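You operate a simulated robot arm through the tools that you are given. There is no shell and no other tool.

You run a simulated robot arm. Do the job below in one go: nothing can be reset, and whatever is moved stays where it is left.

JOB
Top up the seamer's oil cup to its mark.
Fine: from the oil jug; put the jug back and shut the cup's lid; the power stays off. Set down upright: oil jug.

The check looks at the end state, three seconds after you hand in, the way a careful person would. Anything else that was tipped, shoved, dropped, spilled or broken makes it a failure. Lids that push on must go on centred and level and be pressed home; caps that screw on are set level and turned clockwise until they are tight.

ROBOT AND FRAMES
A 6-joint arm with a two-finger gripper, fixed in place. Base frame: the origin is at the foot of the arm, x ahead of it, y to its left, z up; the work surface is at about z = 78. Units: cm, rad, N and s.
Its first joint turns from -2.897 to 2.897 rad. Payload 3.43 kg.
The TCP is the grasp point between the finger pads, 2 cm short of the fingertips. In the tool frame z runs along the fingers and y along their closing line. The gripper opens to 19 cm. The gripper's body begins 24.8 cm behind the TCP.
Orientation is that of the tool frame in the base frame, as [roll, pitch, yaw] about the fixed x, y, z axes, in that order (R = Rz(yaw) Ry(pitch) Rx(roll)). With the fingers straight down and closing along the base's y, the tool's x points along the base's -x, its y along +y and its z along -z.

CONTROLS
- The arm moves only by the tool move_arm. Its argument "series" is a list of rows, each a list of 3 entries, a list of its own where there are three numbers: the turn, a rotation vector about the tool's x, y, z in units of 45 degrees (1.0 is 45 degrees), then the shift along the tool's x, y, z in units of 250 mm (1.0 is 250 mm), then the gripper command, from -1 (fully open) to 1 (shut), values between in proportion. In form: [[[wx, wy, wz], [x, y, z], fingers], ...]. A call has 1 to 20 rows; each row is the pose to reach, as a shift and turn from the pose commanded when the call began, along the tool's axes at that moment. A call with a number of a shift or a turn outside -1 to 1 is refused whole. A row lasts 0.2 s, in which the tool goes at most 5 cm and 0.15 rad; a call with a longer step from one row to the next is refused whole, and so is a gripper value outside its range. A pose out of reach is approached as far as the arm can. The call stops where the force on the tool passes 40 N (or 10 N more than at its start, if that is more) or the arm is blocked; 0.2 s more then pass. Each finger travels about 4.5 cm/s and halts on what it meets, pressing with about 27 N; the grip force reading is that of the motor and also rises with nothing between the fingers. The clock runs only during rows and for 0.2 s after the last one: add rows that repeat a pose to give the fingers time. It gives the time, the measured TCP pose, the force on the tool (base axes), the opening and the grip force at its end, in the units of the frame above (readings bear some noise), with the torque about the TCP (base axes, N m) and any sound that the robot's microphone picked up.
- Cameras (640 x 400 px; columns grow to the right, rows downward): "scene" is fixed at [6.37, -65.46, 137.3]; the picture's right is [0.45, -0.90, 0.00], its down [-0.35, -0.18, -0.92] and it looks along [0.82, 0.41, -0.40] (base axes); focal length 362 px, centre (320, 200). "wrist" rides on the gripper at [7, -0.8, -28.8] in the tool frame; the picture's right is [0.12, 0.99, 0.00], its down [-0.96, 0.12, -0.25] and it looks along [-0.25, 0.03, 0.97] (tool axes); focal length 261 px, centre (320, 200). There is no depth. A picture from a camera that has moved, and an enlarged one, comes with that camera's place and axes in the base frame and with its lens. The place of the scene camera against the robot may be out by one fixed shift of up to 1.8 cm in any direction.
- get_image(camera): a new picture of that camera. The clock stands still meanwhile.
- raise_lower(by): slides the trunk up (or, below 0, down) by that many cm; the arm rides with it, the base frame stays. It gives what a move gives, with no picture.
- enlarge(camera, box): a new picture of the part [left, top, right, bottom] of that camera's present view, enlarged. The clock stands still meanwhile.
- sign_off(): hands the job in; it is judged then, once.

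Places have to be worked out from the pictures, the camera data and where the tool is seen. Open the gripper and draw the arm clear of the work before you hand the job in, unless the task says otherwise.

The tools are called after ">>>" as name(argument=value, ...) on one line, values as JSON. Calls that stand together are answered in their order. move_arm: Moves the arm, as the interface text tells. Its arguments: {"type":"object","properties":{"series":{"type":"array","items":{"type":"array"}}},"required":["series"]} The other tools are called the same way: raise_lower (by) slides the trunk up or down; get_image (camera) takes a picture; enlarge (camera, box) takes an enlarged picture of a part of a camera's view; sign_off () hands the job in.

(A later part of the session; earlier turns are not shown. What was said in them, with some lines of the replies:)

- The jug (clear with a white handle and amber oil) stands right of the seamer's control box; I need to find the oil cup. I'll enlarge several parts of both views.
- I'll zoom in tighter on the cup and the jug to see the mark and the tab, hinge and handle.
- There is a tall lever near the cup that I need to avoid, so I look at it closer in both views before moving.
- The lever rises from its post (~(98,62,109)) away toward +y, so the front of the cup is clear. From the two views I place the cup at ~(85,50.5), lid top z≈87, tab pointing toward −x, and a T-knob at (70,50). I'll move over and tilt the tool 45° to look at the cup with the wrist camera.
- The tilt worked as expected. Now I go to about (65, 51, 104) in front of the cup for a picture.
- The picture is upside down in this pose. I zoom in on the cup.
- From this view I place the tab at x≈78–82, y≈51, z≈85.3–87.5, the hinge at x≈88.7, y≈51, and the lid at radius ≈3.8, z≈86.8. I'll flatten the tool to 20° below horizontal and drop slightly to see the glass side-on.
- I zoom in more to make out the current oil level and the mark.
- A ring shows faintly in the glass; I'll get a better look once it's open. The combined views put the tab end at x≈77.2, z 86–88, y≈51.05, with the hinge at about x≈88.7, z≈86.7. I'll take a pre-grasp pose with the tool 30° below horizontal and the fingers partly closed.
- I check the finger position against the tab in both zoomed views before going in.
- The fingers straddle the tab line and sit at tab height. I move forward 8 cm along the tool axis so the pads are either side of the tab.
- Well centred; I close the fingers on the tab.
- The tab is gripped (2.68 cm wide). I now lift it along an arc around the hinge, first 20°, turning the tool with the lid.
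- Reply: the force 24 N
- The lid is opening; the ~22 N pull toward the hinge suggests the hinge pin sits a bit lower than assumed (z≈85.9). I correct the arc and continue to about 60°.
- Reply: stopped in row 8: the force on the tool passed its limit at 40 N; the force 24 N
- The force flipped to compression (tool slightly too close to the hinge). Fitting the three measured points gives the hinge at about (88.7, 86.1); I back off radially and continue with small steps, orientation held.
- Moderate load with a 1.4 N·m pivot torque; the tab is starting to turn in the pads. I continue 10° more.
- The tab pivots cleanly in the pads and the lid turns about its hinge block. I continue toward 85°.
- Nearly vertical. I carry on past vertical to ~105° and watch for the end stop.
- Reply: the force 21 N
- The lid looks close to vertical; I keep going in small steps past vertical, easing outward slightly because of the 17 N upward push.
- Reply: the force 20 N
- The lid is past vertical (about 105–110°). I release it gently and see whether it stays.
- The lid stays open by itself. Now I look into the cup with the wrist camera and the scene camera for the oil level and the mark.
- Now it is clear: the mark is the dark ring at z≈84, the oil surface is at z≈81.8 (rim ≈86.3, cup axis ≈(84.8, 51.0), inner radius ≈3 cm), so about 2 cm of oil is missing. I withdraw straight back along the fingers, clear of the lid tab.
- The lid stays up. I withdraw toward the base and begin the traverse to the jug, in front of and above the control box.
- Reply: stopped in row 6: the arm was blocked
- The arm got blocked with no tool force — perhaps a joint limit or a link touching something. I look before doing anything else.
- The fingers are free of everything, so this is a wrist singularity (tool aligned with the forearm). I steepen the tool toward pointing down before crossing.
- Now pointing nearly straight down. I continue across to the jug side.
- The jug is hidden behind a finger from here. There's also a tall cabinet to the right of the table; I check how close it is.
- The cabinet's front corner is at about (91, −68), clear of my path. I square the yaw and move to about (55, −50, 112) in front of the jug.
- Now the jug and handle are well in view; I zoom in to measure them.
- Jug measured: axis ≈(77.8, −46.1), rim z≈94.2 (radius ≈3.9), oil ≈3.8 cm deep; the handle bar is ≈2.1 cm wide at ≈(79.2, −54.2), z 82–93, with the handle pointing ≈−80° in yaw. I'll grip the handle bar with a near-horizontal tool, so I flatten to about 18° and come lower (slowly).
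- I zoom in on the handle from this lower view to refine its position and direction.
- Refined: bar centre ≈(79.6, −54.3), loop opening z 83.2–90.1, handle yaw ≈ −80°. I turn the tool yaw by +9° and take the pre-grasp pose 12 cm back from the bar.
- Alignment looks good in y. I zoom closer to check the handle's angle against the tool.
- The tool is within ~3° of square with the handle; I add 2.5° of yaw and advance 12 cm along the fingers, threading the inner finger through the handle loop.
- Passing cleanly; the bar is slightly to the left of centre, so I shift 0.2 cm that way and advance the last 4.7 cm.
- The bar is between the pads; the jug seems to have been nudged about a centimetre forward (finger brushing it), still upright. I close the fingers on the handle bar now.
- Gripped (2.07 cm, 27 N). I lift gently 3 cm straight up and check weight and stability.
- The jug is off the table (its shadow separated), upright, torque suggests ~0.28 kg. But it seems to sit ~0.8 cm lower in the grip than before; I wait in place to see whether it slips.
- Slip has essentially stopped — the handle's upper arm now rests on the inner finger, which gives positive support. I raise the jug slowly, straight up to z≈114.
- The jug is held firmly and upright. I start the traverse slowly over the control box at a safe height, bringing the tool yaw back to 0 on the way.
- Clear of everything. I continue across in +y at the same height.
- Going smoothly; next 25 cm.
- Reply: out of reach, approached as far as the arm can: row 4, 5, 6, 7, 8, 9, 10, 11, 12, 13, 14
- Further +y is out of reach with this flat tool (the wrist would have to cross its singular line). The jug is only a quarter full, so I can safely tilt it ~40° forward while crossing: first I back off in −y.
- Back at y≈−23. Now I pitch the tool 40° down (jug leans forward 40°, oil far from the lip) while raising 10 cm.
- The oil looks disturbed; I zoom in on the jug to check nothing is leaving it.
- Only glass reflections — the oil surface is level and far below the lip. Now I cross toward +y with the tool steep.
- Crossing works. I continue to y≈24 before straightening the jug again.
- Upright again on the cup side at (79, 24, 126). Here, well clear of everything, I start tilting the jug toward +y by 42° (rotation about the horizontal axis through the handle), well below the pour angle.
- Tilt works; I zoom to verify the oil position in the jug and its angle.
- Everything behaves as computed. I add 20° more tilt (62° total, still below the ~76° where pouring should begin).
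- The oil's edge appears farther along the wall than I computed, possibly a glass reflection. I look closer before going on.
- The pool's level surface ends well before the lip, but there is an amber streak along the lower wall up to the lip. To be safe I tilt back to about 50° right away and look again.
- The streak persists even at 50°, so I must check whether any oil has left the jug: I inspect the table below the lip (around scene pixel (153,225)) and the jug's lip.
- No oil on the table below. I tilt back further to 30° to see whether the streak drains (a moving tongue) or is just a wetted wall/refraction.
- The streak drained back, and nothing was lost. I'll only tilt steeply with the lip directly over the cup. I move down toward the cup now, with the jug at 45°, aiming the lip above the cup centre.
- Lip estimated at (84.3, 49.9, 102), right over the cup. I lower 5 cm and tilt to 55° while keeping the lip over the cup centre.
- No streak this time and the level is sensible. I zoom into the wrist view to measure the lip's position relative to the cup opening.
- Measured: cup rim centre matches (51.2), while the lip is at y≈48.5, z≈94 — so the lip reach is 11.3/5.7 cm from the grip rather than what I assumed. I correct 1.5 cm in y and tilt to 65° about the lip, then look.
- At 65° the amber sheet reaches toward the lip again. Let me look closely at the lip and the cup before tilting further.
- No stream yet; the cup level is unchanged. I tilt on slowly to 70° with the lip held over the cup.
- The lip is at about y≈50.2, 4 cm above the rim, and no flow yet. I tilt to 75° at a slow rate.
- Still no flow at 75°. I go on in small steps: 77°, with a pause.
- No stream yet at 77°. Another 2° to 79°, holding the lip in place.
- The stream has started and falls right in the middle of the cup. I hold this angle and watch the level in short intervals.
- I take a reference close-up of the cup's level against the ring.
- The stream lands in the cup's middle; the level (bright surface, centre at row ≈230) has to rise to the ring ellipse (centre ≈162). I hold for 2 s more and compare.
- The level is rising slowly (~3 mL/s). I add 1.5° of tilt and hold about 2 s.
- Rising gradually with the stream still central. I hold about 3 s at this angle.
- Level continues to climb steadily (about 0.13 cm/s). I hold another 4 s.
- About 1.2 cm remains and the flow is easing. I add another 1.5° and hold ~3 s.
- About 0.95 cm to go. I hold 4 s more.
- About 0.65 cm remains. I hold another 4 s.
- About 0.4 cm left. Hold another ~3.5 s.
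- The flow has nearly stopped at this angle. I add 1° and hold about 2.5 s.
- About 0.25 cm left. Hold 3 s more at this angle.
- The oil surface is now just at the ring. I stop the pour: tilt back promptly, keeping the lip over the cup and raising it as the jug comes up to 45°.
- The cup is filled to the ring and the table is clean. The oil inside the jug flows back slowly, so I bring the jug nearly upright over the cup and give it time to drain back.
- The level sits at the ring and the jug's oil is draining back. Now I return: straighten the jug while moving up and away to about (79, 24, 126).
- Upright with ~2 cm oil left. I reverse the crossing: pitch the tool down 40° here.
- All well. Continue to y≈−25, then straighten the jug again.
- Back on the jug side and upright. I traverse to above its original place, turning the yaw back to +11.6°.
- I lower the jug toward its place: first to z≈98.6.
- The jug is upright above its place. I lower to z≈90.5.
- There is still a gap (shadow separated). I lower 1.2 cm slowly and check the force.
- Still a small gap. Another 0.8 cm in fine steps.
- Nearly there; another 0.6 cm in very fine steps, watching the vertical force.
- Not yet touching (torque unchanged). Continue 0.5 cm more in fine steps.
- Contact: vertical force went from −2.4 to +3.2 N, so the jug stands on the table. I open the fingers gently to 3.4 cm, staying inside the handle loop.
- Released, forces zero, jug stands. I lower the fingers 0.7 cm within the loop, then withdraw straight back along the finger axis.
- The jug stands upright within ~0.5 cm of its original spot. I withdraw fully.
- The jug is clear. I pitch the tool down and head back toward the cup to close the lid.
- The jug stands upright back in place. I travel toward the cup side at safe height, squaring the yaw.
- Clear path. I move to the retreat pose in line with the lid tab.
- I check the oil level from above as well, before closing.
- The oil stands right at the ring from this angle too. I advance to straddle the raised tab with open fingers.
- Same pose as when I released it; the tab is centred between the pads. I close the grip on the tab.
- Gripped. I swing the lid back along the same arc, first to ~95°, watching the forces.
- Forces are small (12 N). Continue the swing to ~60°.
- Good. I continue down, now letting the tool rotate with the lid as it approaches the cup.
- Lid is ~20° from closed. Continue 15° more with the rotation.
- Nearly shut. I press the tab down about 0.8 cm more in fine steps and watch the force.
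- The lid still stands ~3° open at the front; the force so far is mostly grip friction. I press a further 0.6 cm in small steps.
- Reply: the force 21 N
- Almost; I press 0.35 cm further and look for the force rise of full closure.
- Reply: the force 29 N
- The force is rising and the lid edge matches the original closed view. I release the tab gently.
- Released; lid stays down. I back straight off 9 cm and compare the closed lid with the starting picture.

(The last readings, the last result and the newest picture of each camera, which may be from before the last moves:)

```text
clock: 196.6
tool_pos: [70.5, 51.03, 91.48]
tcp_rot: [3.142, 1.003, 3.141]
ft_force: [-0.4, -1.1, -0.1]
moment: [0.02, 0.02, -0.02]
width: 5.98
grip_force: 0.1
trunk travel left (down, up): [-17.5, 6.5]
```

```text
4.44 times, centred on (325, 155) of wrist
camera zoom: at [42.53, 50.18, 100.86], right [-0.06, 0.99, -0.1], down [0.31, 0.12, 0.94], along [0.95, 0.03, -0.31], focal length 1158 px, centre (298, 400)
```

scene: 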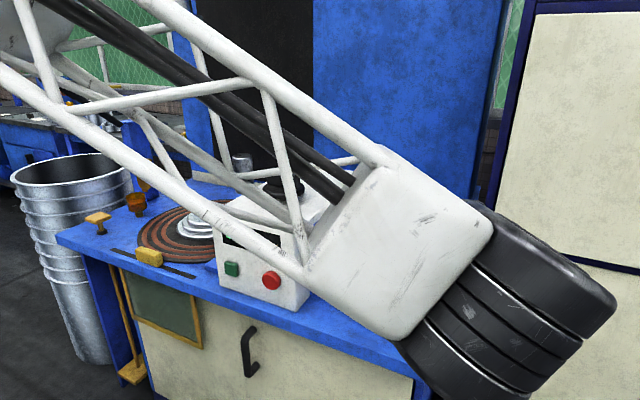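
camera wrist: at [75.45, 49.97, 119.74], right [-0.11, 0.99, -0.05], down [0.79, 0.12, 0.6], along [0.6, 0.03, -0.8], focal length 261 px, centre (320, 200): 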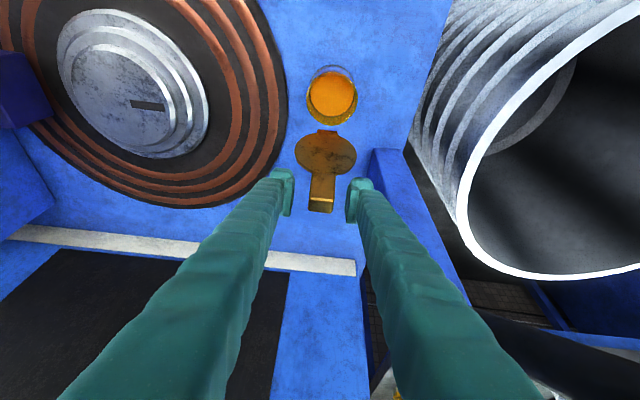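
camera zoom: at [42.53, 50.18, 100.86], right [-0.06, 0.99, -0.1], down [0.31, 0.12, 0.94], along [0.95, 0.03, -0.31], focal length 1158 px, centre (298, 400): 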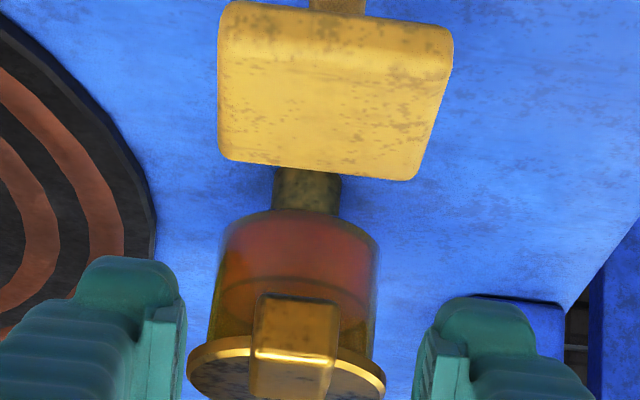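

The closed lid matches the starting view exactly — shut and seated, with the oil at the ring. I draw the arm up and back, then open the gripper fully once clear.

>>> move_arm(series=[[[0, 0, 0], [-0.05, -0.05, -0.1], 0.37], [[0, 0, 0], [-0.13, -0.13, -0.22], 0.37], [[0, 0, 0], [-0.22, -0.23, -0.34], 0.37], [[0, 0, 0], [-0.31, -0.34, -0.46], 0.37], [[0, 0, 0], [-0.4, -0.45, -0.58], 0.37], [[0, 0, 0], [-0.48, -0.55, -0.69], 0.37], [[0, 0, 0], [-0.56, -0.65, -0.8], 0.37], [[0, 0, 0], [-0.62, -0.73, -0.89], 0.37], [[0, 0, 0], [-0.66, -0.78, -0.95], 0.37], [[0, 0, 0], [-0.68, -0.8, -0.978], 0.37], [[0, 0, 0], [-0.68, -0.8, -0.978], -1], [[0, 0, 0], [-0.68, -0.8, -0.978], -1], [[0, 0, 0], [-0.68, -0.8, -0.978], -1], [[0, 0, 0], [-0.68, -0.8, -0.978], -1], [[0, 0, 0], [-0.68, -0.8, -0.978], -1], [[0, 0, 0], [-0.68, -0.8, -0.978], -1], [[0, 0, 0], [-0.68, -0.8, -0.978], -1], [[0, 0, 0], [-0.68, -0.8, -0.978], -1], [[0, 0, 0], [-0.68, -0.8, -0.978], -1]])

>>> get_image(camera="scene")

>>> get_image(camera="wrist")

```text
clock: 200.6
tool_pos: [58.94, 30.89, 118.92]
tcp_rot: [3.139, 1.004, 3.141]
ft_force: [-0.5, -0.2, -0.5]
moment: [-0.01, 0.01, -0.01]
width: 18.98
grip_force: 0.0
trunk travel left (down, up): [-17.5, 6.5]
```

```text
taken
```

scene: 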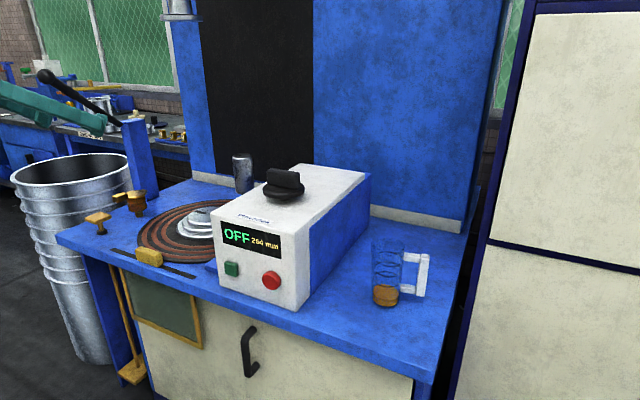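

```text
taken
camera wrist: at [31.05, 30.08, 128.41], right [-0.06, 0.99, -0.1], down [0.31, 0.12, 0.94], along [0.95, 0.03, -0.31], focal length 261 px, centre (320, 200)
```

wrist: 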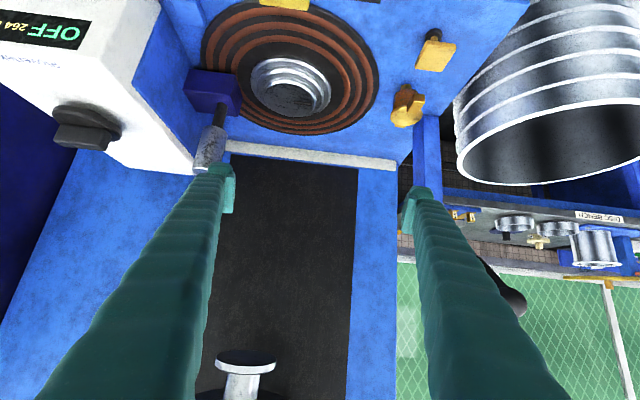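

Power still reads OFF and everything else is where it was. A last close check of the jug, the cup and the table for drips.

>>> enlarge(camera="scene", box=[340, 220, 460, 320])

>>> enlarge(camera="scene", box=[60, 170, 240, 290])

>>> enlarge(camera="scene", box=[120, 185, 152, 220])

```text
4.00 times, centred on (400, 270) of scene
camera zoom: at [6.37, -65.46, 137.3], right [0.45, -0.9, 0.0], down [-0.35, -0.18, -0.92], along [0.82, 0.41, -0.4], focal length 1448 px, centre (0, -80)
```

zoom: 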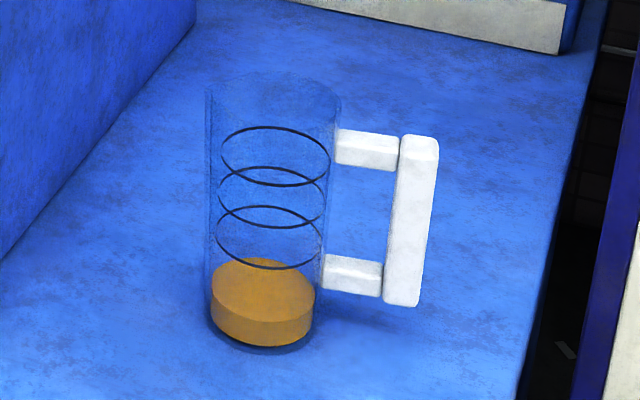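

```text
3.33 times, centred on (150, 230) of scene
camera zoom: at [6.37, -65.46, 137.3], right [0.45, -0.9, 0.0], down [-0.35, -0.18, -0.92], along [0.82, 0.41, -0.4], focal length 1207 px, centre (887, 100)
```

zoom: 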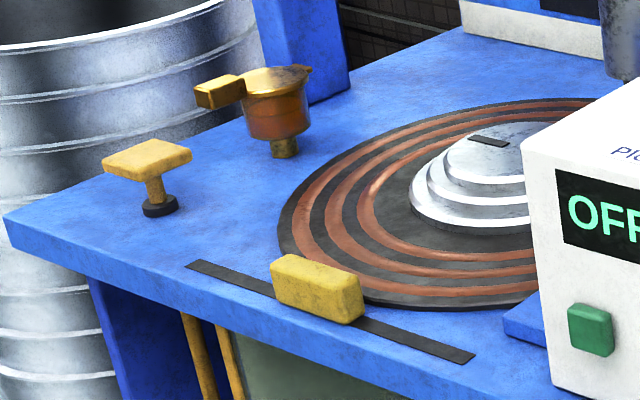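

```text
11.43 times, centred on (136, 202) of scene
camera zoom: at [6.37, -65.46, 137.3], right [0.45, -0.9, 0.0], down [-0.35, -0.18, -0.92], along [0.82, 0.41, -0.4], focal length 4138 px, centre (2423, 171)
```

zoom: 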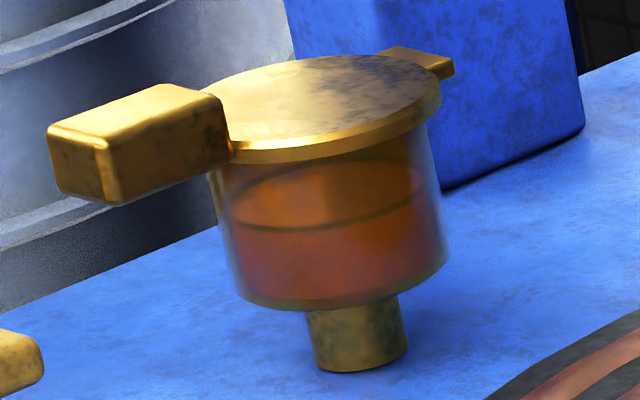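

The cup is filled to its ring, the lid is shut flush, and the jug is upright back in its place. There are no drips, the power is still off, and the arm is clear with the gripper open. I hand the job in.

>>> sign_off()

```text
The job is handed in.
```

The seamer's oil cup is topped up to its ring mark from the oil jug, and I have handed the job in.

- **Oil level:** the surface sits right at the ring, about at its lower edge, seen from the side and from above.
- **Lid:** shut and seated, matching how it looked at the start.
- **Jug:** upright and released, within about half a centimetre of where it stood. My finger nudged it about a centimetre when I went to grip the handle, and I corrected for that when setting it down.
- **Power:** the display still reads OFF.
- **Spills:** I saw no oil on the table around the cup, on the turntable or by the jug.

The arm is drawn clear with the gripper fully open.
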